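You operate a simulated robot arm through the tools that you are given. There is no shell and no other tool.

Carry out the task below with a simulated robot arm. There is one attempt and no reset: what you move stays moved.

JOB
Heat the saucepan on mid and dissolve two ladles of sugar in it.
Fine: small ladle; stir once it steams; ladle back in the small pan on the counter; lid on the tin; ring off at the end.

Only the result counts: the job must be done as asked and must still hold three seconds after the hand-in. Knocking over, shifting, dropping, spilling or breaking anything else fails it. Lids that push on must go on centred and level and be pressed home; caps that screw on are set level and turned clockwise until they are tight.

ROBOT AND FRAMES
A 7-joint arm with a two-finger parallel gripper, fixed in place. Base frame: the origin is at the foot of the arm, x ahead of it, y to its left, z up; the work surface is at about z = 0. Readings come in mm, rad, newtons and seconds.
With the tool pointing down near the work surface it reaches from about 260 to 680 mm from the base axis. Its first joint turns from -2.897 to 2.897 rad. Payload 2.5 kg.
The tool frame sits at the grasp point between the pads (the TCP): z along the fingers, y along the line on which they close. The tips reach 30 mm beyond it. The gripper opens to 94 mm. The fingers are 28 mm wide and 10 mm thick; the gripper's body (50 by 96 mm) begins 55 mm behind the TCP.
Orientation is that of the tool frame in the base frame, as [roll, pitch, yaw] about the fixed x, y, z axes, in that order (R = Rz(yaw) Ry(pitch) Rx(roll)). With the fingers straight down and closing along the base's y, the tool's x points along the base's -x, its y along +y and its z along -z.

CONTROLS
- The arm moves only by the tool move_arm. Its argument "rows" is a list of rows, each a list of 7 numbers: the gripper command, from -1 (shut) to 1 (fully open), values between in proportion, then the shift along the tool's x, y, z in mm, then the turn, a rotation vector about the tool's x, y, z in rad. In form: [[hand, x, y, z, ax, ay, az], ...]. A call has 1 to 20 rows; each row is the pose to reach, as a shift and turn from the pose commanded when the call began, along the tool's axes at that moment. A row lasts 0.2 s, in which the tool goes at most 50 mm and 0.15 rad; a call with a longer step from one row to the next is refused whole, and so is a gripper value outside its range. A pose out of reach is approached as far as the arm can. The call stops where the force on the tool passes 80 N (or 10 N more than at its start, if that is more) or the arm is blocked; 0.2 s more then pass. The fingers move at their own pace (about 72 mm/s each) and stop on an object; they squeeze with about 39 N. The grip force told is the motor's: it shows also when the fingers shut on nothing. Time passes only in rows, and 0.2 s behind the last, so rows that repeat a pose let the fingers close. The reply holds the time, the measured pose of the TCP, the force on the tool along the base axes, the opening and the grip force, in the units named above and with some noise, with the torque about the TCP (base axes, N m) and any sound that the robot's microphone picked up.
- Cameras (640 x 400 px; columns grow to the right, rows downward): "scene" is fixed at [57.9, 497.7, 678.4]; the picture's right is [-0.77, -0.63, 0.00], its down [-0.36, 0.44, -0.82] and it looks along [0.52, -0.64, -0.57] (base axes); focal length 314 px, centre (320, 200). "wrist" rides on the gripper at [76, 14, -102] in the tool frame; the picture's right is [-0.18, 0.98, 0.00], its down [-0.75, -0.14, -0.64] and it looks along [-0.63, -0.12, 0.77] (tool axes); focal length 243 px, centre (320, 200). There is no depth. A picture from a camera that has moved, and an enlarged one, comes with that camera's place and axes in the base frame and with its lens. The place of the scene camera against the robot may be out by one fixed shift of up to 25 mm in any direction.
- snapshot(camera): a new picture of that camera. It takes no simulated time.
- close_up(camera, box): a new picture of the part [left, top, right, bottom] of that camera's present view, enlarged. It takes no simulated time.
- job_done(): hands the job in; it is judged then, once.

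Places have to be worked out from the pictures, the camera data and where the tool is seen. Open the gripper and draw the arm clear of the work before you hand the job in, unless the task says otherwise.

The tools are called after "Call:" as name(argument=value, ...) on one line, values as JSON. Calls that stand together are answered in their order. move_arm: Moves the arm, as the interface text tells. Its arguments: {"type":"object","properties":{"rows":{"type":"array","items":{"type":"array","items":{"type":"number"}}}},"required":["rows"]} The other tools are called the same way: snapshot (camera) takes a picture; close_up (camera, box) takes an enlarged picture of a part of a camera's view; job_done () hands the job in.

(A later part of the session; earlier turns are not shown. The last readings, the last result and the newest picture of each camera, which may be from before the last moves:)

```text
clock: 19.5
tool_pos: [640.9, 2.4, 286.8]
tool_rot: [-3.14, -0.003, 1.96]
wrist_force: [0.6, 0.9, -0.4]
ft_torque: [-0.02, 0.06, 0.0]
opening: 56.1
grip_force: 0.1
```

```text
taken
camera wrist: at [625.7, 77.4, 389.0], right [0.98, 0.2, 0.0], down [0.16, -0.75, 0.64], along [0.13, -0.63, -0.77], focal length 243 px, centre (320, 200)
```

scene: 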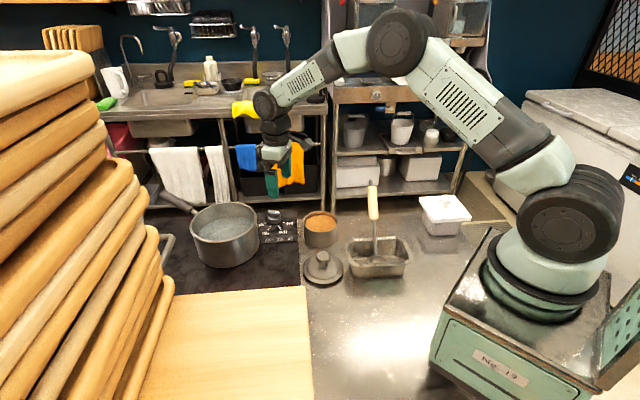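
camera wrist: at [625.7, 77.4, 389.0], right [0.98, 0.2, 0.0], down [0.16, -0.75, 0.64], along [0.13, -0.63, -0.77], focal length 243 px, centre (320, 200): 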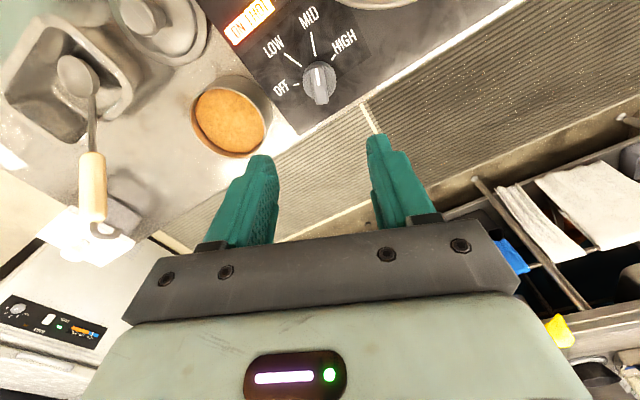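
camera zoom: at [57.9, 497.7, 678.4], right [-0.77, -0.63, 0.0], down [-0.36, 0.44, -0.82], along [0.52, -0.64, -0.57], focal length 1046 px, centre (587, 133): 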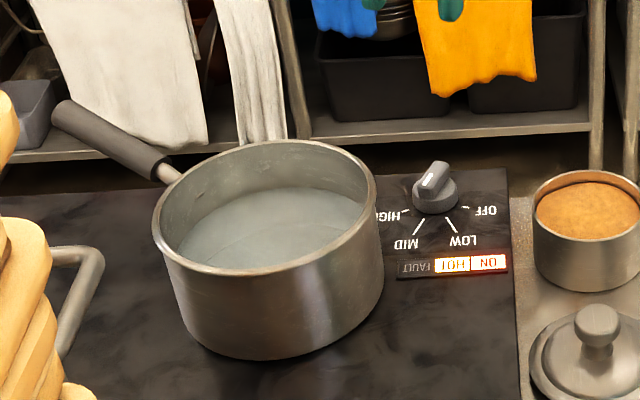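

Both ON and HOT are lit at MID. The ladle handle axis runs from (369,-133,108) to (412,-168,190), azimuth ≈ -43.5°. I go above it while yawing the hand so tool x follows the handle's lean.

Call:
move_arm(rows=[[0.5, -2.5, -14.3, 0, 0, 0, -0.145], [0.5, -5.1, -28.5, 0, 0, 0, -0.29], [0.5, -7.6, -42.8, 0, 0, 0, -0.435], [0.5, -10.2, -57, 0, 0, 0, -0.58], [0.5, -12.7, -71.3, 0, 0, 0, -0.725], [0.5, -15.3, -85.6, 0, 0, 0, -0.87], [0.5, -17.8, -99.8, 0, 0, 0, -1.015], [0.5, -20.4, -114.1, 0, 0, 0, -1.16], [0.5, -22.9, -128.3, 0, 0, 0, -1.305], [0.5, -25.5, -142.6, 0, 0, 0, -1.45], [0.5, -28, -156.9, 0, 0, 0, -1.595], [0.5, -30.6, -171.1, 0, 0, 0, -1.74], [0.5, -33.1, -185.4, 0, 0, 0, -1.885], [0.5, -35.7, -199.6, 0, 0, 0, -2.03], [0.5, -38.2, -213.9, 0, 0, 0, -2.175], [0.5, -40.8, -228.2, 0, 0, 0, -2.32], [0.5, -43.3, -242.4, 0, 0, 0, -2.465], [0.5, -45.9, -256.7, 0, 0, 0, -2.61], [0.5, -48.4, -270.9, 0, 0, 0, -2.755], [0.5, -51, -285.2, 0, 0, 0, -2.9]])

Call:
move_arm(rows=[[0.5, 0, 0, 0, 0, 0, -0.14], [0.5, 0, 0, 0, 0, 0, -0.28], [0.5, 0, 0, 0, 0, 0, -0.42], [0.5, 0, 0, 0, 0, 0, -0.56], [0.5, 0, 0, 0, 0, 0, -0.664], [0.5, 0, 0, 0, 0, 0, -0.664]])

Call:
snapshot(camera="wrist")

Call:
snapshot(camera="scene")

```text
clock: 23.7
tool_pos: [395.8, -154.4, 287.1]
tool_rot: [3.141, 0.002, -1.419]
wrist_force: [0.0, -0.6, 0.0]
ft_torque: [0.01, 0.01, 0.04]
opening: 70.7
grip_force: 0.1
```

```text
clock: 25.1
tool_pos: [395.7, -154.2, 286.7]
tool_rot: [-3.14, 0.003, -0.758]
wrist_force: [-0.7, -0.9, 0.2]
ft_torque: [0.01, -0.01, -0.01]
opening: 70.1
grip_force: 0.0
```

```text
taken
camera wrist: at [442.1, -219.0, 389.2], right [-0.81, -0.59, 0.0], down [-0.45, 0.62, 0.64], along [-0.38, 0.52, -0.77], focal length 243 px, centre (320, 200)
```

wrist: 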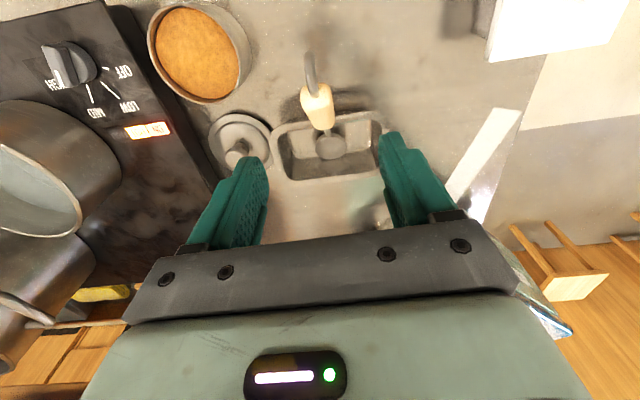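

```text
taken
```

scene: 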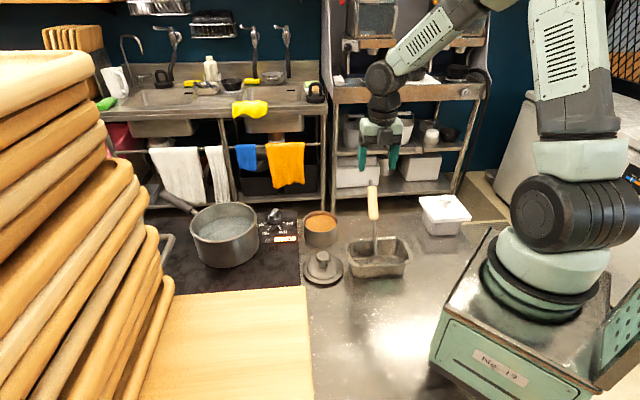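

Zoom to refine handle position relative to the jaws.

Call:
close_up(camera="wrist", box=[240, 30, 400, 190])

Call:
close_up(camera="scene", box=[340, 110, 430, 280])

```text
2.50 times, centred on (320, 110) of wrist
camera zoom: at [442.1, -219.0, 389.2], right [-0.81, -0.59, 0.0], down [-0.45, 0.62, 0.64], along [-0.38, 0.52, -0.77], focal length 606 px, centre (320, 425)
```

zoom: 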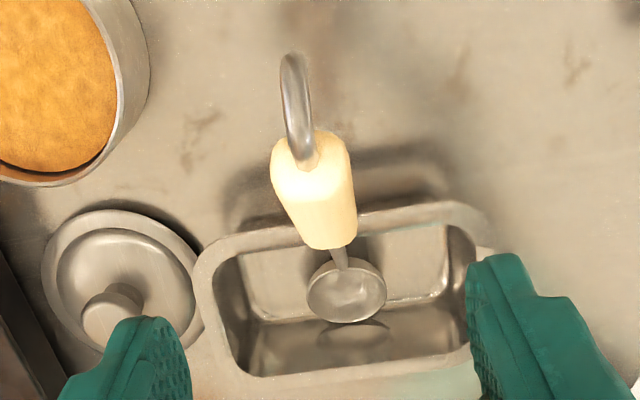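

```text
2.35 times, centred on (385, 195) of scene
camera zoom: at [57.9, 497.7, 678.4], right [-0.77, -0.63, 0.0], down [-0.36, 0.44, -0.82], along [0.52, -0.64, -0.57], focal length 739 px, centre (167, 212)
```

zoom: 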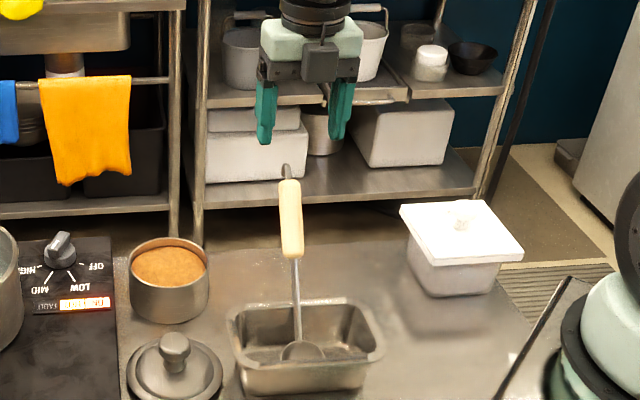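

Handle lies in the jaw mid-plane. I lower 128 mm straddling the handle, then check before closing.

Call:
move_arm(rows=[[0.5, 0, 0, 40, 0, 0, 0], [0.5, 0, 0, 80, 0, 0, 0], [0.5, 0, 0, 110, 0, 0, 0], [0.5, 0, 0, 128, 0, 0, 0], [0.5, 0, 0, 128, 0, 0, 0]])

Call:
snapshot(camera="wrist")

Call:
close_up(camera="scene", box=[340, 150, 430, 280])

```text
clock: 26.3
tool_pos: [395.4, -155.4, 161.9]
tool_rot: [-3.141, 0.003, -0.761]
wrist_force: [-0.3, -0.8, -0.4]
ft_torque: [0.02, 0.01, 0.0]
opening: 70.6
grip_force: 0.0
```

```text
taken
camera wrist: at [442.4, -218.3, 263.4], right [-0.81, -0.59, 0.0], down [-0.45, 0.62, 0.64], along [-0.38, 0.52, -0.77], focal length 243 px, centre (320, 200)
```

wrist: 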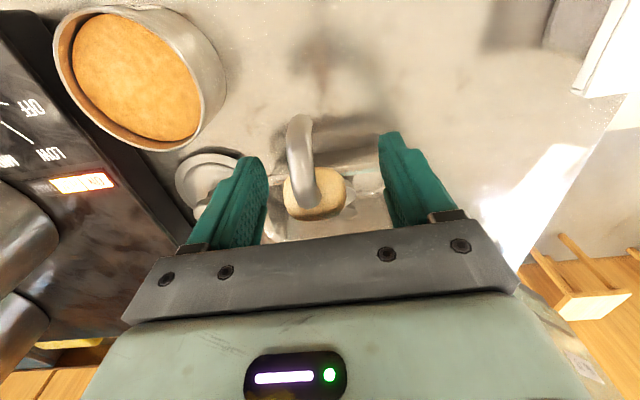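

```text
3.08 times, centred on (385, 215) of scene
camera zoom: at [57.9, 497.7, 678.4], right [-0.77, -0.63, 0.0], down [-0.36, 0.44, -0.82], along [0.52, -0.64, -0.57], focal length 966 px, centre (120, 154)
```

zoom: 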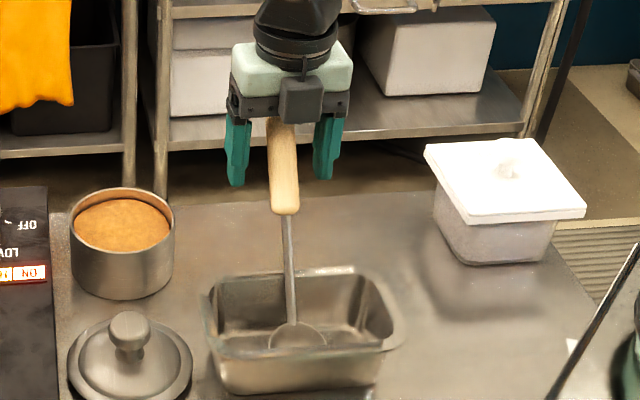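

The handle is centred between the fingers. Closing.

Call:
move_arm(rows=[[-1, 0, 0, 0, 0, 0, 0], [-1, 0, 0, 0, 0, 0, 0], [-1, 0, 0, 0, 0, 0, 0], [-1, 0, 0, 0, 0, 0, 0], [-1, 0, 0, 0, 0, 0, 0]])

Call:
snapshot(camera="wrist")

Call:
close_up(camera="scene", box=[340, 150, 430, 280])

```text
clock: 27.5
tool_pos: [397.0, -154.7, 162.2]
tool_rot: [-3.141, 0.002, -0.759]
wrist_force: [-0.5, 0.7, 0.1]
ft_torque: [0.02, 0.0, -0.02]
opening: 29.7
grip_force: 38.6
```

```text
taken
camera wrist: at [442.5, -218.2, 263.7], right [-0.81, -0.59, 0.0], down [-0.45, 0.62, 0.64], along [-0.38, 0.52, -0.77], focal length 243 px, centre (320, 200)
```

wrist: 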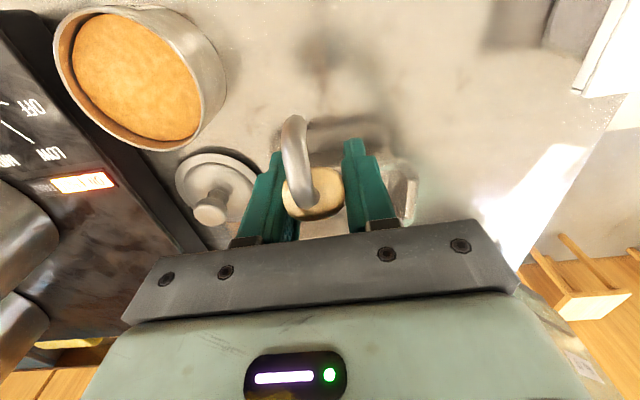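

```text
3.08 times, centred on (385, 215) of scene
camera zoom: at [57.9, 497.7, 678.4], right [-0.77, -0.63, 0.0], down [-0.36, 0.44, -0.82], along [0.52, -0.64, -0.57], focal length 966 px, centre (120, 154)
```

zoom: 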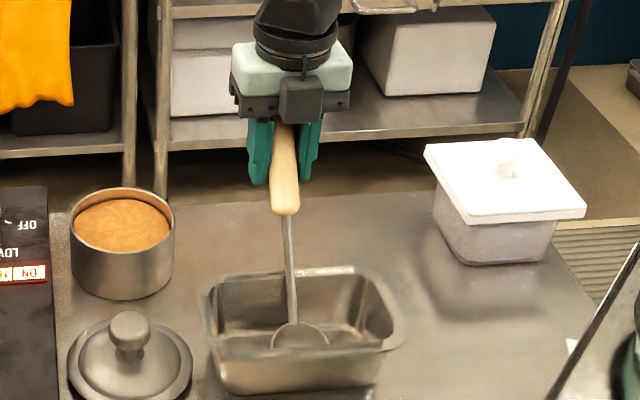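

Gripped (29.7 mm) at TCP (397,-155,162) — that's the pose to return to. I lift straight up 130 mm.

Call:
move_arm(rows=[[-1, 0, 0, -15, 0, 0, 0], [-1, 0, 0, -40, 0, 0, 0], [-1, 0, 0, -70, 0, 0, 0], [-1, 0, 0, -100, 0, 0, 0], [-1, 0, 0, -130, 0, 0, 0], [-1, 0, 0, -130, 0, 0, 0]])

Call:
snapshot(camera="wrist")

Call:
snapshot(camera="scene")

```text
clock: 28.9
tool_pos: [395.5, -155.5, 292.0]
tool_rot: [-3.141, 0.001, -0.759]
wrist_force: [0.4, 0.3, -0.4]
ft_torque: [-0.06, 0.02, 0.0]
opening: 29.4
grip_force: 39.2
```

```text
taken
camera wrist: at [441.5, -219.5, 394.4], right [-0.81, -0.59, 0.0], down [-0.45, 0.62, 0.64], along [-0.38, 0.52, -0.77], focal length 243 px, centre (320, 200)
```

wrist: 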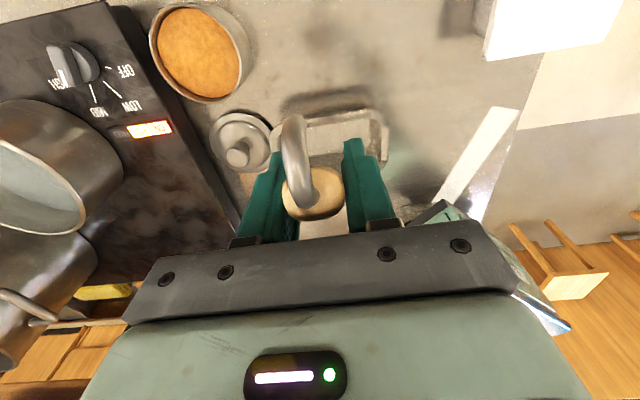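

```text
taken
```

scene: 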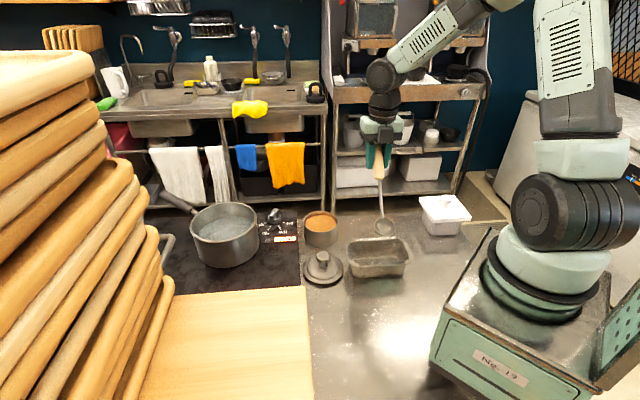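

Lifted clean. Zoom to see the ladle's true geometry in the hand.

Call:
close_up(camera="scene", box=[350, 130, 420, 250])

Call:
close_up(camera="wrist", box=[220, 80, 420, 240])

```text
3.33 times, centred on (385, 190) of scene
camera zoom: at [57.9, 497.7, 678.4], right [-0.77, -0.63, 0.0], down [-0.36, 0.44, -0.82], along [0.52, -0.64, -0.57], focal length 1046 px, centre (103, 233)
```

zoom: 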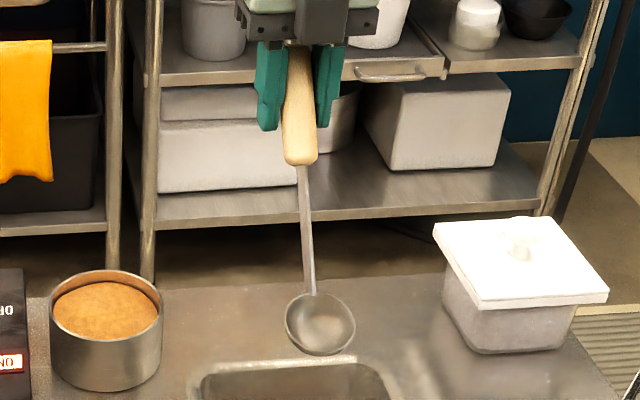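

```text
2.50 times, centred on (320, 160) of wrist
camera zoom: at [441.5, -219.5, 394.4], right [-0.81, -0.59, 0.0], down [-0.45, 0.62, 0.64], along [-0.38, 0.52, -0.77], focal length 606 px, centre (320, 300)
```

zoom: 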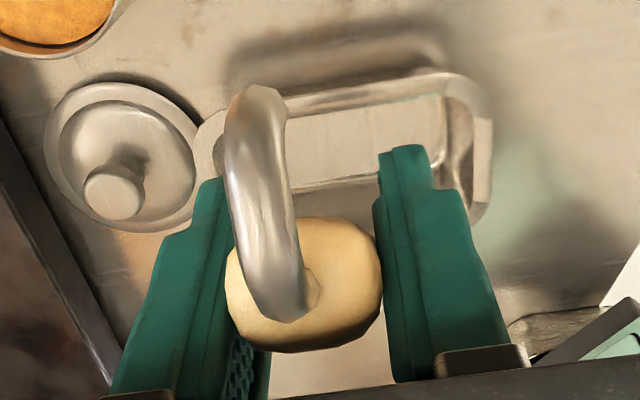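

The ladle geometry relative to the tool: bowl ≈115 mm toward −tool-x and 134 mm below the TCP, opening tilted ~16° forward. I swing the hand (yaw to 170°) toward the tin with the bowl at safe height.

Call:
move_arm(rows=[[-1, 0, -6.2, 0, 0, 0, 0.142], [-1, 0, -12.3, 0, 0, 0, 0.284], [-1, 0, -18.5, 0, 0, 0, 0.426], [-1, 0, -24.6, 0, 0, 0, 0.568], [-1, 0, -30.8, 0, 0, 0, 0.71], [-1, 0, -37, 0, 0, 0, 0.852], [-1, 0, -43.1, 0, 0, 0, 0.994], [-1, 0, -49.3, 0, 0, 0, 1.136], [-1, 0, -55.5, 0, 0, 0, 1.278], [-1, 0, -61.6, 0, 0, 0, 1.42], [-1, 0, -67.8, 0, 0, 0, 1.562], [-1, 0, -73.9, 0, 0, 0, 1.704], [-1, 0, -80.1, 0, 0, 0, 1.846], [-1, 0, -86.3, 0, 0, 0, 1.988], [-1, 0, -92.4, 0, 0, 0, 2.13], [-1, 0, -98.6, 0, 0, 0, 2.272], [-1, 0, -104.7, 0, 0, 0, 2.414], [-1, 0, -110.9, 0, 0, 0, 2.557], [-1, 0, -110.9, 0, 0, 0, 2.557]])

Call:
snapshot(camera="wrist")

Call:
close_up(camera="scene", box=[280, 130, 420, 290])

```text
clock: 32.9
tool_pos: [471.1, -74.7, 288.1]
tool_rot: [3.14, -0.004, 2.966]
wrist_force: [-0.3, 0.7, -0.5]
ft_torque: [0.04, 0.03, -0.03]
opening: 29.6
grip_force: 39.3
```

```text
taken
camera wrist: at [400.1, -47.6, 391.0], right [0.35, 0.94, 0.0], down [0.72, -0.27, 0.64], along [0.6, -0.23, -0.77], focal length 243 px, centre (320, 200)
```

wrist: 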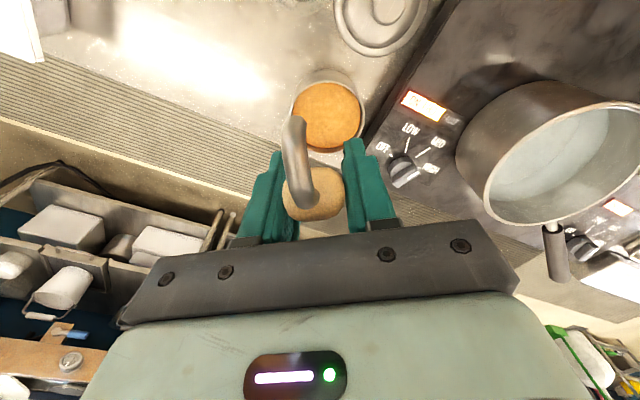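

```text
2.50 times, centred on (350, 210) of scene
camera zoom: at [57.9, 497.7, 678.4], right [-0.77, -0.63, 0.0], down [-0.36, 0.44, -0.82], along [0.52, -0.64, -0.57], focal length 785 px, centre (245, 175)
```

zoom: 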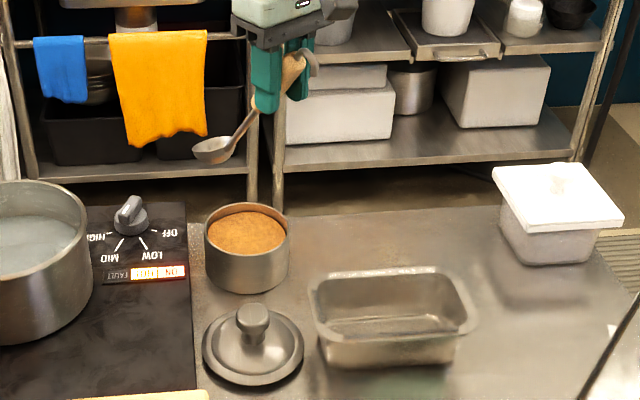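

Great side view of the ladle. Zooming to measure the bowl tilt.

Call:
close_up(camera="scene", box=[315, 140, 375, 200])

Call:
close_up(camera="wrist", box=[230, 40, 410, 240])

```text
6.67 times, centred on (345, 170) of scene
camera zoom: at [57.9, 497.7, 678.4], right [-0.77, -0.63, 0.0], down [-0.36, 0.44, -0.82], along [0.52, -0.64, -0.57], focal length 2093 px, centre (153, 400)
```

zoom: 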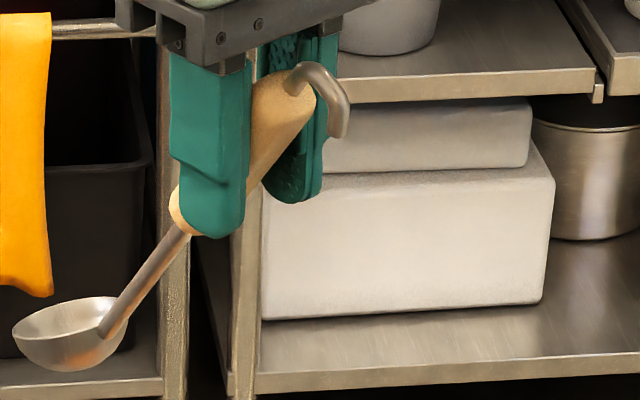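

```text
2.00 times, centred on (320, 140) of wrist
camera zoom: at [400.1, -47.6, 391.0], right [0.35, 0.94, 0.0], down [0.72, -0.27, 0.64], along [0.6, -0.23, -0.77], focal length 485 px, centre (320, 320)
```

zoom: 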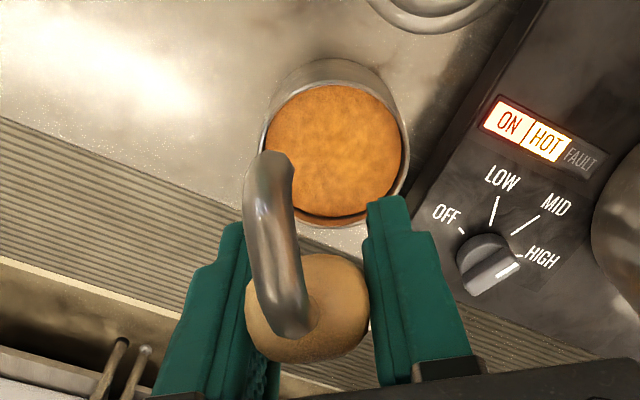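

Call:
close_up(camera="scene", box=[312, 174, 340, 200])

```text
15.38 times, centred on (326, 187) of scene
camera zoom: at [57.9, 497.7, 678.4], right [-0.77, -0.63, 0.0], down [-0.36, 0.44, -0.82], along [0.52, -0.64, -0.57], focal length 4830 px, centre (228, 400)
```

zoom: 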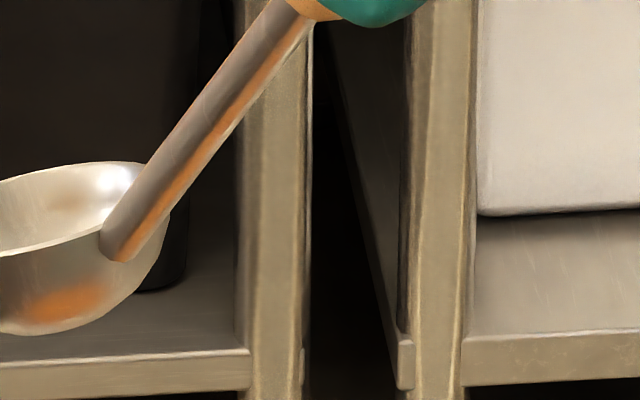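

Call:
close_up(camera="scene", box=[306, 176, 336, 200])

```text
16.00 times, centred on (321, 188) of scene
camera zoom: at [57.9, 497.7, 678.4], right [-0.77, -0.63, 0.0], down [-0.36, 0.44, -0.82], along [0.52, -0.64, -0.57], focal length 5023 px, centre (304, 392)
```

zoom: 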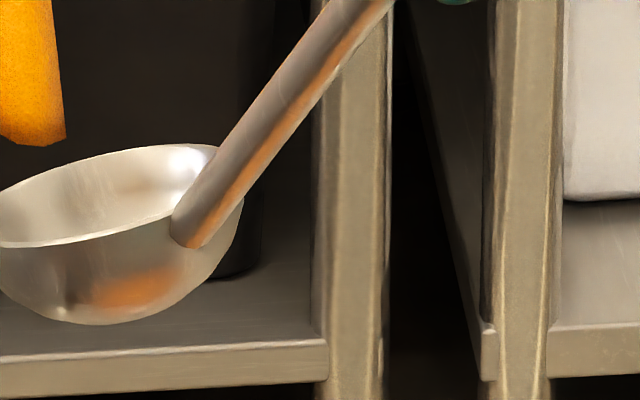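

The bowl is nearly hemispherical (R≈26), opening tilted ~20° forward in the current pose, so level needs −20° pitch. I pitch the ladle forward to 45° above the tin's near half for the scoop entry.

Call:
move_arm(rows=[[-1, 2, 0, 0, 0, 0.145, 0], [-1, 4, 0, 0, 0, 0.29, 0], [-1, 5.3, 0.5, 0, 0, 0.436, 0], [-1, 5.3, 0.5, 0, 0, 0.436, 0], [-1, 5.3, 0.5, 0, 0, 0.436, 0]])

Call:
close_up(camera="scene", box=[290, 150, 380, 270])

Call:
snapshot(camera="wrist")

```text
clock: 34.1
tool_pos: [468.3, -72.0, 289.1]
tool_rot: [3.141, -0.441, 2.966]
wrist_force: [-0.1, 0.0, -0.4]
ft_torque: [-0.02, -0.02, 0.0]
opening: 29.5
grip_force: 38.6
```

```text
3.33 times, centred on (335, 210) of scene
camera zoom: at [57.9, 497.7, 678.4], right [-0.77, -0.63, 0.0], down [-0.36, 0.44, -0.82], along [0.52, -0.64, -0.57], focal length 1046 px, centre (270, 167)
```

zoom: 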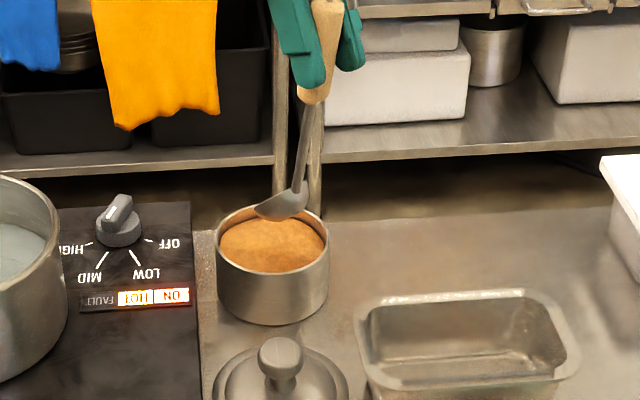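

```text
taken
camera wrist: at [445.6, -55.6, 413.3], right [0.33, 0.94, -0.08], down [0.92, -0.3, 0.26], along [0.22, -0.16, -0.96], focal length 243 px, centre (320, 200)
```

wrist: 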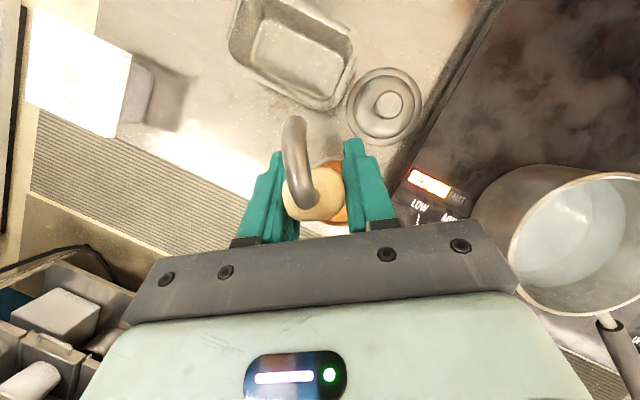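

Bowl faces forward above the tin's near half. I lower into the sugar with the lip leading.

Call:
move_arm(rows=[[-1, -14.9, -1.6, 36.2, 0, 0, 0], [-1, -22, -1.6, 50.6, 0, 0, 0], [-1, -25.9, -1.6, 59.5, 0, 0, 0], [-1, -25.9, -1.6, 59.5, 0, 0, 0]])

Call:
close_up(camera="scene", box=[290, 150, 380, 270])

```text
clock: 35.1
tool_pos: [464.4, -72.5, 223.2]
tool_rot: [3.14, -0.439, 2.967]
wrist_force: [0.1, -1.0, -1.9]
ft_torque: [0.01, 0.0, 0.02]
opening: 29.6
grip_force: 39.5
```

```text
3.33 times, centred on (335, 210) of scene
camera zoom: at [57.9, 497.7, 678.4], right [-0.77, -0.63, 0.0], down [-0.36, 0.44, -0.82], along [0.52, -0.64, -0.57], focal length 1046 px, centre (270, 167)
```

zoom: 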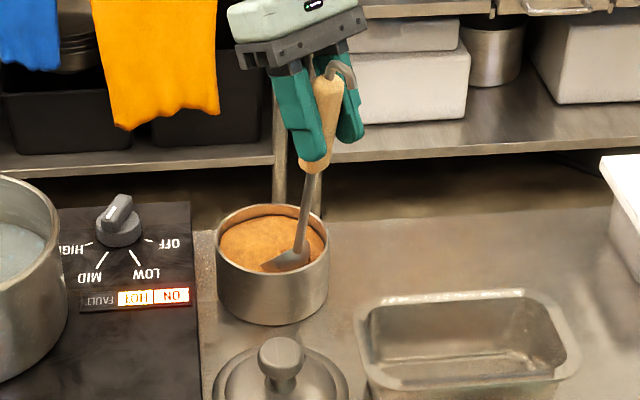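

Force is low (bowl in sugar). I sweep forward while levelling the bowl under the surface.

Call:
move_arm(rows=[[-1, 12.9, 0, 18.3, 0, -0.14, 0], [-1, 23.7, 0, 38, 0, -0.28, 0], [-1, 32.6, 0, 58.9, 0, -0.42, 0], [-1, 37.3, 0, 80.9, 0, -0.56, 0], [-1, 39.4, 0, 103.8, 0, -0.7, 0], [-1, 39.5, 0, 118.8, 0, -0.785, 0], [-1, 39.5, 0, 118.8, 0, -0.785, 0]])

Call:
close_up(camera="scene", box=[290, 150, 380, 270])

Call:
close_up(camera="wrist", box=[200, 0, 440, 180])

```text
clock: 36.7
tool_pos: [381.6, -58.1, 136.8]
tool_rot: [3.139, 0.349, 2.966]
wrist_force: [2.2, 0.1, 8.6]
ft_torque: [-0.18, -0.99, -0.03]
opening: 29.7
grip_force: 38.4
```

```text
3.33 times, centred on (335, 210) of scene
camera zoom: at [57.9, 497.7, 678.4], right [-0.77, -0.63, 0.0], down [-0.36, 0.44, -0.82], along [0.52, -0.64, -0.57], focal length 1046 px, centre (270, 167)
```

zoom: 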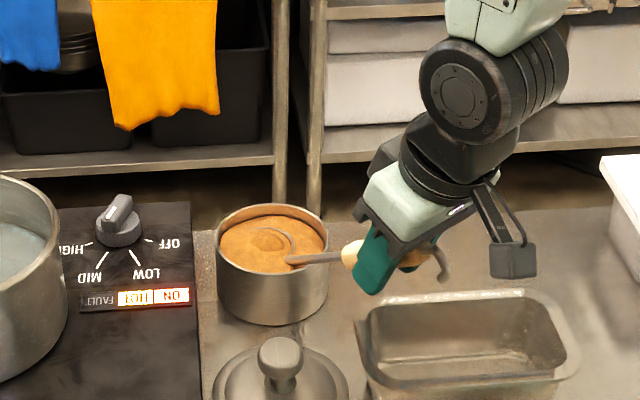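

```text
2.22 times, centred on (320, 90) of wrist
camera zoom: at [278.4, -26.2, 205.1], right [0.34, 0.94, 0.06], down [0.46, -0.22, 0.86], along [0.82, -0.26, -0.5], focal length 539 px, centre (320, 444)
```

zoom: 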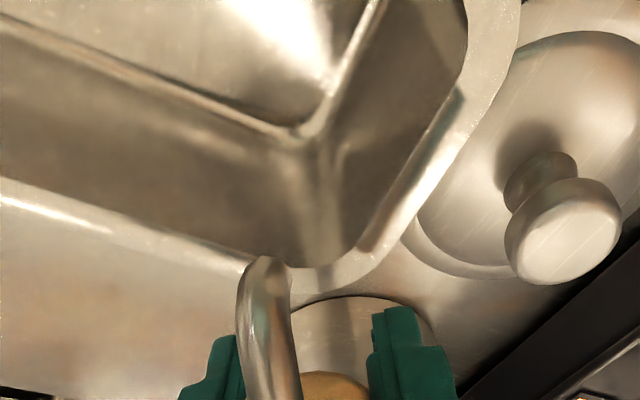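

The bowl is level under the surface with a slight contact force (8.6 N). I lift straight up slowly.

Call:
move_arm(rows=[[-1, -2.7, 0, -7.5, 0, 0, 0], [-1, -5.5, 0, -15, 0, 0, 0], [-1, -10.3, 0, -28.2, 0, 0, 0], [-1, -17.1, 0, -47, 0, 0, 0], [-1, -25.7, 0, -70.5, 0, 0, 0], [-1, -25.7, 0, -70.5, 0, 0, 0]])

Call:
close_up(camera="scene", box=[290, 150, 380, 270])

Call:
close_up(camera="scene", box=[300, 175, 345, 215])

```text
clock: 38.1
tool_pos: [381.3, -58.7, 207.9]
tool_rot: [3.141, 0.345, 2.967]
wrist_force: [-0.2, 0.5, -0.1]
ft_torque: [0.03, 0.08, 0.01]
opening: 29.7
grip_force: 39.2
```

```text
3.33 times, centred on (335, 210) of scene
camera zoom: at [57.9, 497.7, 678.4], right [-0.77, -0.63, 0.0], down [-0.36, 0.44, -0.82], along [0.52, -0.64, -0.57], focal length 1046 px, centre (270, 167)
```

zoom: 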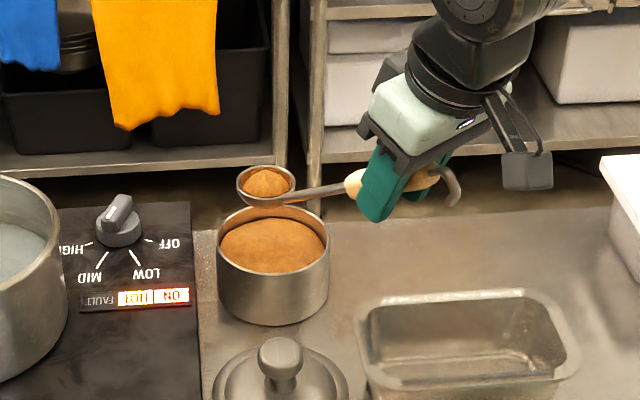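

```text
10.00 times, centred on (322, 195) of scene
camera zoom: at [57.9, 497.7, 678.4], right [-0.77, -0.63, 0.0], down [-0.36, 0.44, -0.82], along [0.52, -0.64, -0.57], focal length 3139 px, centre (295, 250)
```

zoom: 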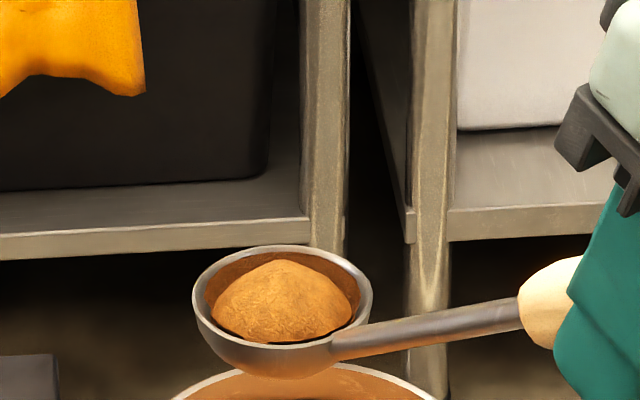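

A full heaped, level ladle of sugar. I raise it to clear the pan rim and carry it smoothly level to above the saucepan.

Call:
move_arm(rows=[[-1, -4, 0, -11, 0, 0, 0], [-1, -12, 0, -33, 0, 0, 0], [-1, -20, 0, -56, 0, 0, 0], [-1, -26, 0, -72, 0, 0, 0], [-1, -29.7, 8.2, -76.5, 0, 0, 0], [-1, -33.5, 24.6, -75.1, 0, 0, 0], [-1, -38.6, 46.5, -73.3, 0, 0, 0], [-1, -44.3, 71.1, -71.2, 0, 0, 0], [-1, -50.1, 95.7, -69.2, 0, 0, 0], [-1, -55.8, 120.3, -67.1, 0, 0, 0], [-1, -61.5, 145, -65.1, 0, 0, 0], [-1, -67.2, 169.6, -63, 0, 0, 0], [-1, -73, 194.2, -60.9, 0, 0, 0], [-1, -78.7, 218.8, -58.9, 0, 0, 0], [-1, -83.8, 240.7, -57, 0, 0, 0], [-1, -87.6, 257.1, -55.7, 0, 0, 0], [-1, -90.1, 268, -54.8, 0, 0, 0], [-1, -91.4, 273.5, -54.3, 0, 0, 0], [-1, -91.4, 273.5, -54.3, 0, 0, 0]])

Call:
snapshot(camera="wrist")

Call:
close_up(camera="scene", box=[160, 130, 330, 280])

Call:
snapshot(camera="scene")

```text
clock: 42.1
tool_pos: [494.2, 199.0, 290.8]
tool_rot: [-3.141, 0.345, 2.966]
wrist_force: [-0.2, -0.3, -0.7]
ft_torque: [0.01, 0.06, 0.0]
opening: 29.6
grip_force: 39.1
```

```text
taken
camera wrist: at [391.2, 230.3, 361.3], right [0.34, 0.94, 0.06], down [0.46, -0.22, 0.86], along [0.82, -0.26, -0.51], focal length 243 px, centre (320, 200)
```

wrist: 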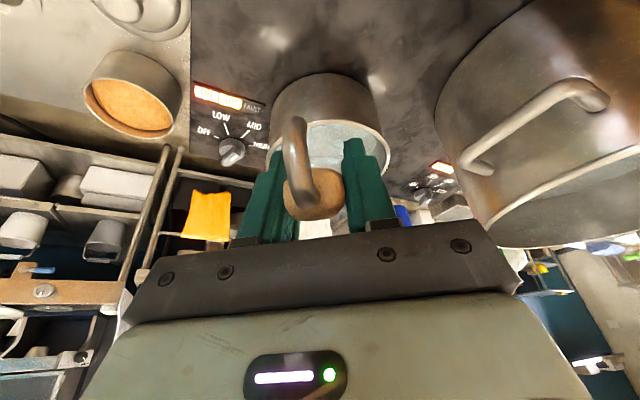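

```text
2.67 times, centred on (245, 205) of scene
camera zoom: at [57.9, 497.7, 678.4], right [-0.77, -0.63, 0.0], down [-0.36, 0.44, -0.82], along [0.52, -0.64, -0.57], focal length 837 px, centre (520, 187)
```

zoom: 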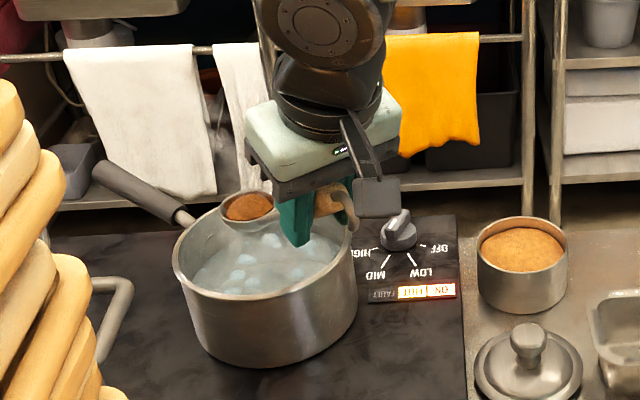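

```text
taken
```

scene: 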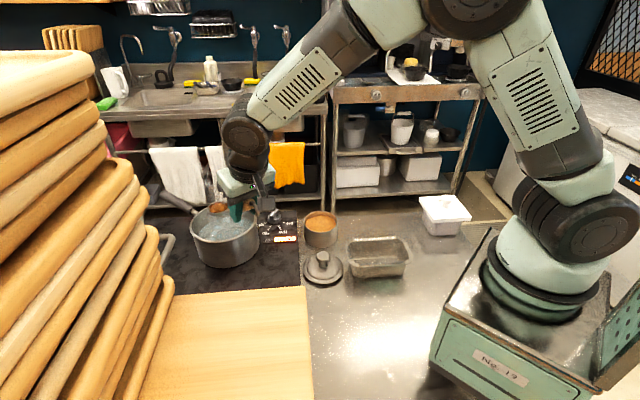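

Sugar still heaped over the pan; blobs/wisps are visible in the water. Zooming to check for steam and exact bowl position.

Call:
close_up(camera="scene", box=[190, 180, 270, 260])

Call:
close_up(camera="wrist", box=[180, 60, 500, 230])

```text
5.00 times, centred on (230, 220) of scene
camera zoom: at [57.9, 497.7, 678.4], right [-0.77, -0.63, 0.0], down [-0.36, 0.44, -0.82], along [0.52, -0.64, -0.57], focal length 1570 px, centre (770, 100)
```

zoom: 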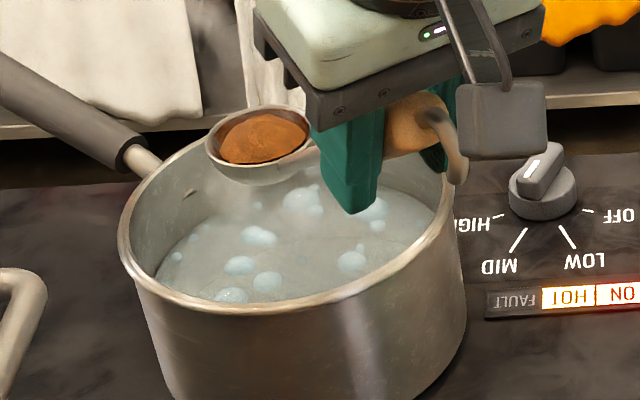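

```text
2.00 times, centred on (340, 145) of wrist
camera zoom: at [391.2, 230.3, 361.3], right [0.34, 0.94, 0.06], down [0.46, -0.22, 0.86], along [0.82, -0.26, -0.51], focal length 485 px, centre (280, 310)
```

zoom: 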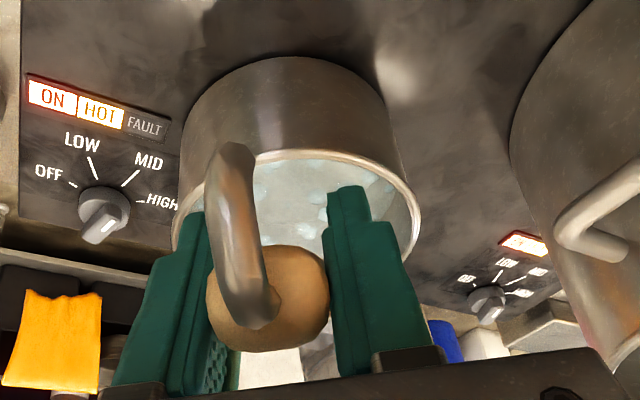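

Bubbles and wisps: the pan is heating well. Bowl is over the pan interior at about (646,172,201). I start rolling the ladle about its own axis (first ~40°) to check the arm can do it.

Call:
move_arm(rows=[[-1, 0.3, -12.8, 0.9, -0.134, 0, 0.048], [-1, 1.2, -25.3, 3.4, -0.269, 0, 0.097], [-1, 2.7, -37.2, 7.6, -0.403, 0, 0.145], [-1, 4.8, -48.5, 13.4, -0.537, 0, 0.194], [-1, 7.4, -58.7, 20.6, -0.671, 0, 0.242], [-1, 10.5, -67.8, 29.1, -0.806, 0, 0.29]])

Call:
close_up(camera="scene", box=[180, 150, 320, 270])

```text
clock: 43.5
tool_pos: [482.2, 130.9, 260.9]
tool_rot: [2.251, 0.224, 2.701]
wrist_force: [0.1, 0.0, -0.6]
ft_torque: [0.01, 0.04, 0.02]
opening: 29.7
grip_force: 38.7
```

```text
3.33 times, centred on (250, 210) of scene
camera zoom: at [57.9, 497.7, 678.4], right [-0.77, -0.63, 0.0], down [-0.36, 0.44, -0.82], along [0.52, -0.64, -0.57], focal length 1046 px, centre (553, 167)
```

zoom: 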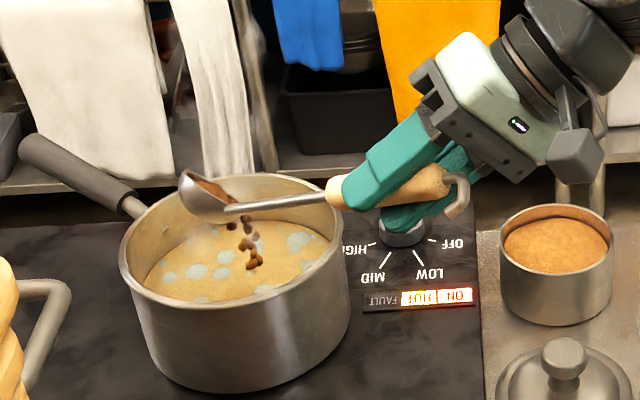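

Sugar pours into the pan. Continue rolling to ~98° to empty it.

Call:
move_arm(rows=[[-1, 0.3, -12.8, 0.9, -0.134, 0, 0.048], [-1, 1.2, -25.3, 3.4, -0.269, 0, 0.097], [-1, 2.7, -37.2, 7.6, -0.403, 0, 0.145], [-1, 4.8, -48.5, 13.4, -0.537, 0, 0.194], [-1, 7.4, -58.7, 20.6, -0.671, 0, 0.242], [-1, 10.5, -67.8, 29.1, -0.806, 0, 0.29], [-1, 10.5, -67.8, 29.1, -0.806, 0, 0.29]])

Call:
close_up(camera="scene", box=[180, 150, 320, 270])

Call:
close_up(camera="scene", box=[210, 180, 260, 230])

```text
clock: 45.1
tool_pos: [479.0, 109.8, 187.6]
tool_rot: [1.435, -0.049, 2.625]
wrist_force: [-0.1, -0.1, -1.1]
ft_torque: [0.0, 0.08, 0.01]
opening: 29.5
grip_force: 39.0
out of reach, approached as far as the arm can: row 6
```

```text
3.33 times, centred on (250, 210) of scene
camera zoom: at [57.9, 497.7, 678.4], right [-0.77, -0.63, 0.0], down [-0.36, 0.44, -0.82], along [0.52, -0.64, -0.57], focal length 1046 px, centre (553, 167)
```

zoom: 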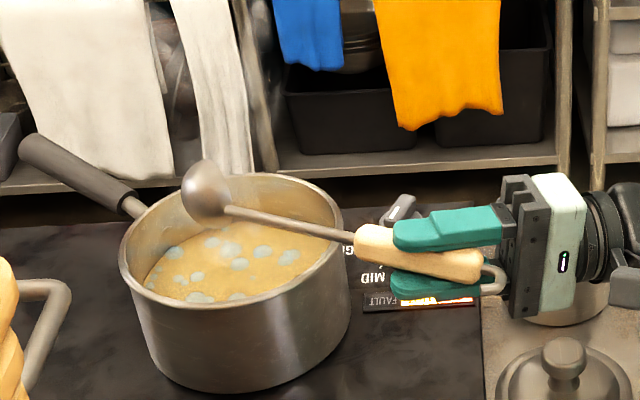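

```text
8.00 times, centred on (235, 205) of scene
camera zoom: at [57.9, 497.7, 678.4], right [-0.77, -0.63, 0.0], down [-0.36, 0.44, -0.82], along [0.52, -0.64, -0.57], focal length 2511 px, centre (1000, 160)
```

zoom: 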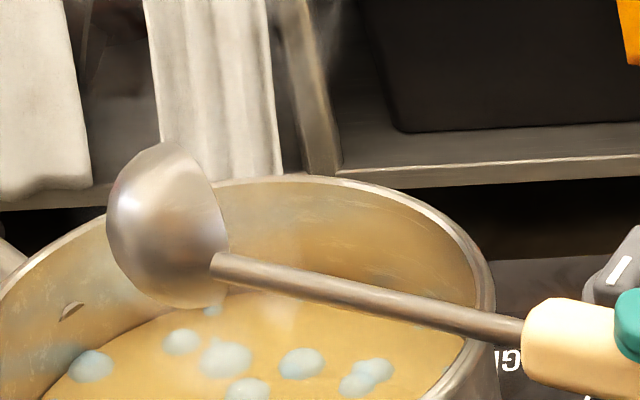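

Fully rolled; I roll back to level and check that the bowl emptied.

Call:
move_arm(rows=[[-1, 0.3, 12.8, 0.9, 0.134, 0, -0.048], [-1, 1.2, 25.3, 3.4, 0.269, 0, -0.097], [-1, 2.7, 37.2, 7.6, 0.403, 0, -0.145], [-1, 4.8, 48.5, 13.4, 0.537, 0, -0.194], [-1, 7.4, 58.7, 20.6, 0.671, 0, -0.242], [-1, 10.5, 67.8, 29.1, 0.806, 0, -0.29], [-1, 13.9, 75.4, 38.7, 0.94, 0, -0.339], [-1, 17.7, 81.6, 49.3, 1.074, 0, -0.387], [-1, 21.8, 86, 60.5, 1.2085, 0, -0.435], [-1, 26, 88.8, 72.3, 1.343, 0, -0.484], [-1, 30.4, 89.7, 84.3, 1.477, 0, -0.532], [-1, 34.7, 88.8, 96.3, 1.611, 0, -0.5805], [-1, 34.7, 88.8, 96.3, 1.611, 0, -0.5805]])

Call:
close_up(camera="scene", box=[190, 170, 270, 260])

```text
clock: 47.9
tool_pos: [493.6, 198.8, 289.9]
tool_rot: [-3.142, 0.347, 2.967]
wrist_force: [0.6, -0.4, 0.2]
ft_torque: [0.0, 0.08, -0.01]
opening: 29.7
grip_force: 39.1
```

```text
4.44 times, centred on (230, 215) of scene
camera zoom: at [57.9, 497.7, 678.4], right [-0.77, -0.63, 0.0], down [-0.36, 0.44, -0.82], along [0.52, -0.64, -0.57], focal length 1395 px, centre (720, 133)
```

zoom: 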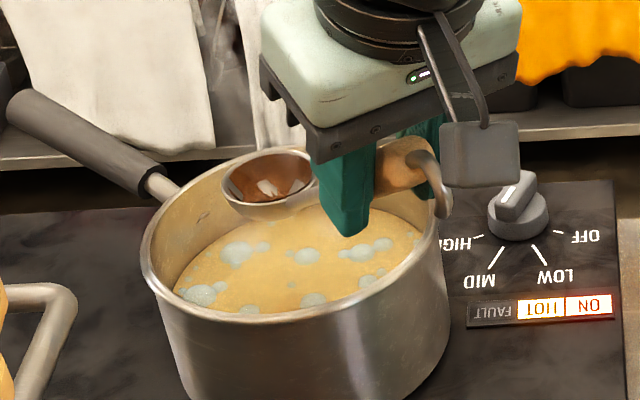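

The ladle is empty. I carry it back over the tin, level, for the second scoop.

Call:
move_arm(rows=[[-1, 4, -15, -1.4, 0, 0, 0], [-1, 11.5, -43.6, -4.1, 0, 0, 0], [-1, 21.6, -81.8, -7.8, 0, 0, 0], [-1, 32.4, -122.8, -11.7, 0, 0, 0], [-1, 43.1, -163.7, -15.5, 0, 0, 0], [-1, 53.9, -204.6, -19.4, 0, 0, 0], [-1, 63.3, -240, -22.8, 0, 0, 0], [-1, 69, -262, -24.9, 0, 0, 0], [-1, 71.9, -272.8, -25.9, 0, 0, 0], [-1, 71.9, -272.8, -25.9, 0, 0, 0]])

Call:
move_arm(rows=[[-1, -15.1, 0, 5.6, 0, 0.131, 0], [-1, -30.2, 0, 11.2, 0, 0.262, 0], [-1, -45.2, 0, 16.8, 0, 0.393, 0], [-1, -60.3, 0, 22.4, 0, 0.523, 0], [-1, -75.4, 0, 28, 0, 0.654, 0], [-1, -90.5, 0, 33.6, 0, 0.785, 0], [-1, -90.5, 0, 33.6, 0, 0.785, 0]])

Call:
close_up(camera="scene", box=[290, 150, 380, 270])

Call:
close_up(camera="scene", box=[180, 170, 320, 280])

```text
clock: 50.1
tool_pos: [373.7, -58.5, 291.4]
tool_rot: [3.14, 0.347, 2.968]
wrist_force: [-0.3, -0.6, 0.0]
ft_torque: [0.02, 0.05, 0.02]
opening: 29.6
grip_force: 39.4
```

```text
clock: 51.7
tool_pos: [466.9, -74.1, 288.9]
tool_rot: [3.139, -0.439, 2.968]
wrist_force: [0.2, 0.3, -1.7]
ft_torque: [0.0, 0.0, 0.01]
opening: 29.8
grip_force: 39.0
```

```text
3.33 times, centred on (335, 210) of scene
camera zoom: at [57.9, 497.7, 678.4], right [-0.77, -0.63, 0.0], down [-0.36, 0.44, -0.82], along [0.52, -0.64, -0.57], focal length 1046 px, centre (270, 167)
```

zoom: 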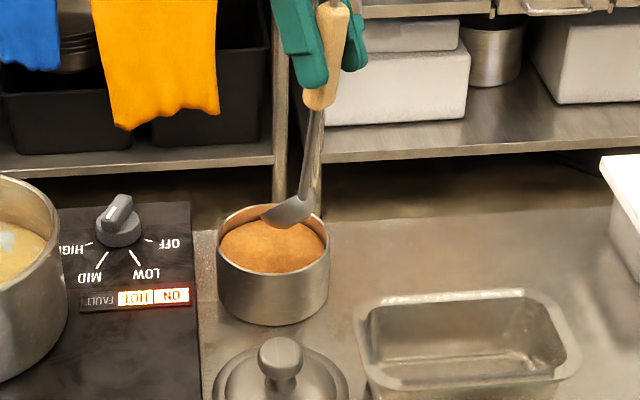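

```text
3.64 times, centred on (250, 225) of scene
camera zoom: at [57.9, 497.7, 678.4], right [-0.77, -0.63, 0.0], down [-0.36, 0.44, -0.82], along [0.52, -0.64, -0.57], focal length 1142 px, centre (574, 109)
```

zoom: 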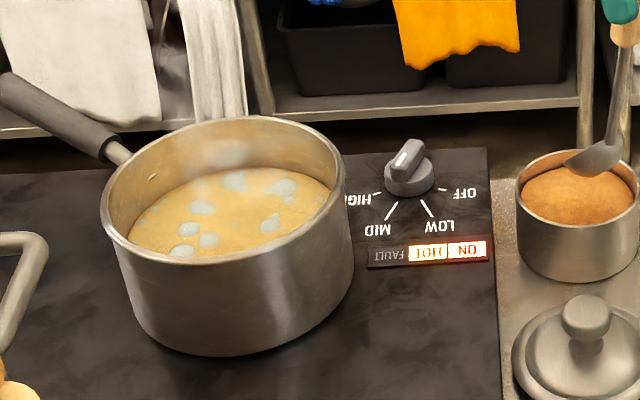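

Steam wisp is visible over the pan. Second scoop: lip-first entry a bit deeper, sweep, level while rising.

Call:
move_arm(rows=[[-1, -15.7, 0.6, 35.6, 0, 0, 0], [-1, -23.4, 0.6, 51.9, 0, 0, 0], [-1, -28.4, 0.6, 62.5, 0, 0, 0], [-1, -28.4, 0.6, 62.5, 0, 0, 0], [-1, -16.4, 0.6, 80.4, 0, -0.14, 0], [-1, -7.8, 0.6, 100.1, 0, -0.28, 0], [-1, -2.1, 0.6, 119.5, 0, -0.42, 0], [-1, 1.2, 0.6, 140.9, 0, -0.56, 0], [-1, 7.9, 0.6, 148.3, 0, -0.647, 0], [-1, 17.1, 0.6, 149.9, 0, -0.735, 0], [-1, 26.8, 0.6, 141.1, 0, -0.785, 0], [-1, 34.2, 0.6, 125.5, 0, -0.785, 0], [-1, 41.7, 0.6, 109.5, 0, -0.785, 0], [-1, 41.7, 0.6, 109.5, 0, -0.785, 0]])

Call:
close_up(camera="scene", box=[290, 150, 380, 270])

Call:
close_up(camera="scene", box=[300, 175, 345, 215])

```text
clock: 54.7
tool_pos: [383.5, -58.5, 206.6]
tool_rot: [3.14, 0.346, 2.967]
wrist_force: [0.7, -0.2, -0.9]
ft_torque: [-0.01, 0.07, -0.01]
opening: 29.7
grip_force: 39.0
```

```text
3.33 times, centred on (335, 210) of scene
camera zoom: at [57.9, 497.7, 678.4], right [-0.77, -0.63, 0.0], down [-0.36, 0.44, -0.82], along [0.52, -0.64, -0.57], focal length 1046 px, centre (270, 167)
```

zoom: 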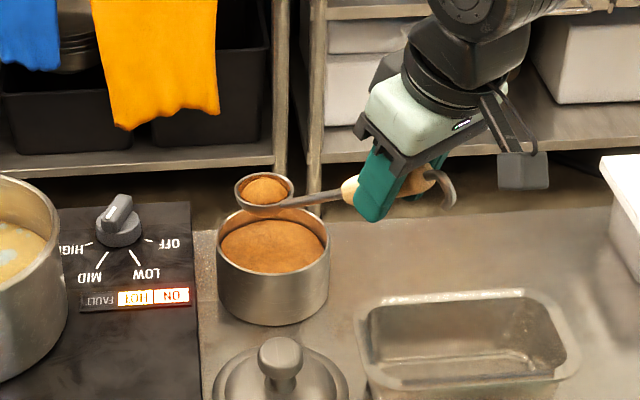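

```text
10.00 times, centred on (322, 195) of scene
camera zoom: at [57.9, 497.7, 678.4], right [-0.77, -0.63, 0.0], down [-0.36, 0.44, -0.82], along [0.52, -0.64, -0.57], focal length 3139 px, centre (295, 250)
```

zoom: 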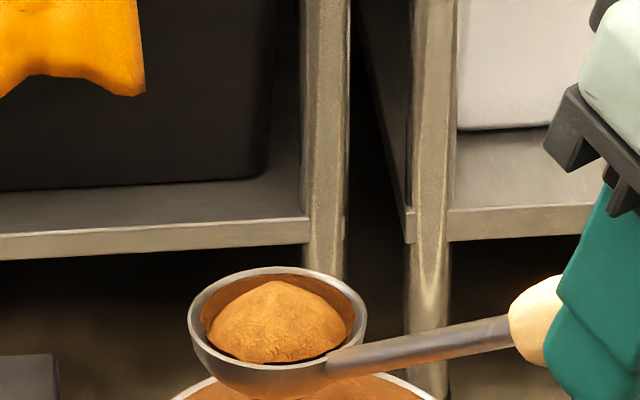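

Second heaped ladle. Carry it the same way to the saucepan.

Call:
move_arm(rows=[[-1, -4, 0, -11, 0, 0, 0], [-1, -12, 0, -33, 0, 0, 0], [-1, -20, 0, -56, 0, 0, 0], [-1, -26, 0, -72, 0, 0, 0], [-1, -29.7, 8, -76.5, 0, 0, 0], [-1, -33.5, 24.2, -75.1, 0, 0, 0], [-1, -38.6, 45.7, -73.3, 0, 0, 0], [-1, -44.3, 69.9, -71.2, 0, 0, 0], [-1, -50.1, 94.1, -69.2, 0, 0, 0], [-1, -55.8, 118.3, -67.1, 0, 0, 0], [-1, -61.5, 142.5, -65.1, 0, 0, 0], [-1, -67.2, 166.7, -63, 0, 0, 0], [-1, -73, 191, -60.9, 0, 0, 0], [-1, -78.7, 215.2, -58.9, 0, 0, 0], [-1, -83.8, 236.7, -57, 0, 0, 0], [-1, -87.6, 252.8, -55.7, 0, 0, 0], [-1, -90.1, 263.6, -54.8, 0, 0, 0], [-1, -91.4, 269, -54.3, 0, 0, 0], [-1, -91.4, 269, -54.3, 0, 0, 0]])

Call:
close_up(camera="scene", box=[190, 170, 270, 260])

```text
clock: 58.7
tool_pos: [495.6, 194.1, 290.3]
tool_rot: [3.141, 0.348, 2.97]
wrist_force: [-0.2, -1.3, -0.5]
ft_torque: [-0.01, 0.07, 0.0]
opening: 29.6
grip_force: 38.7
```

```text
4.44 times, centred on (230, 215) of scene
camera zoom: at [57.9, 497.7, 678.4], right [-0.77, -0.63, 0.0], down [-0.36, 0.44, -0.82], along [0.52, -0.64, -0.57], focal length 1395 px, centre (720, 133)
```

zoom: 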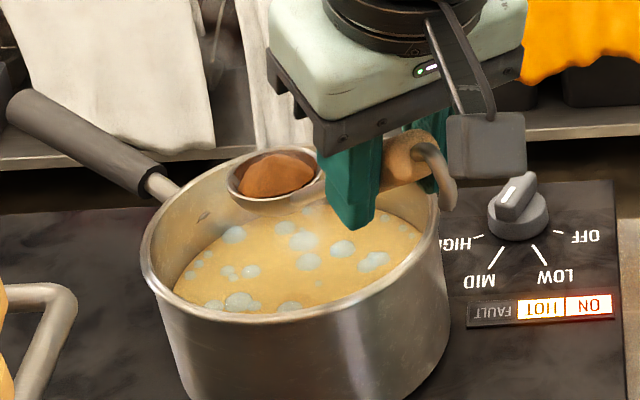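

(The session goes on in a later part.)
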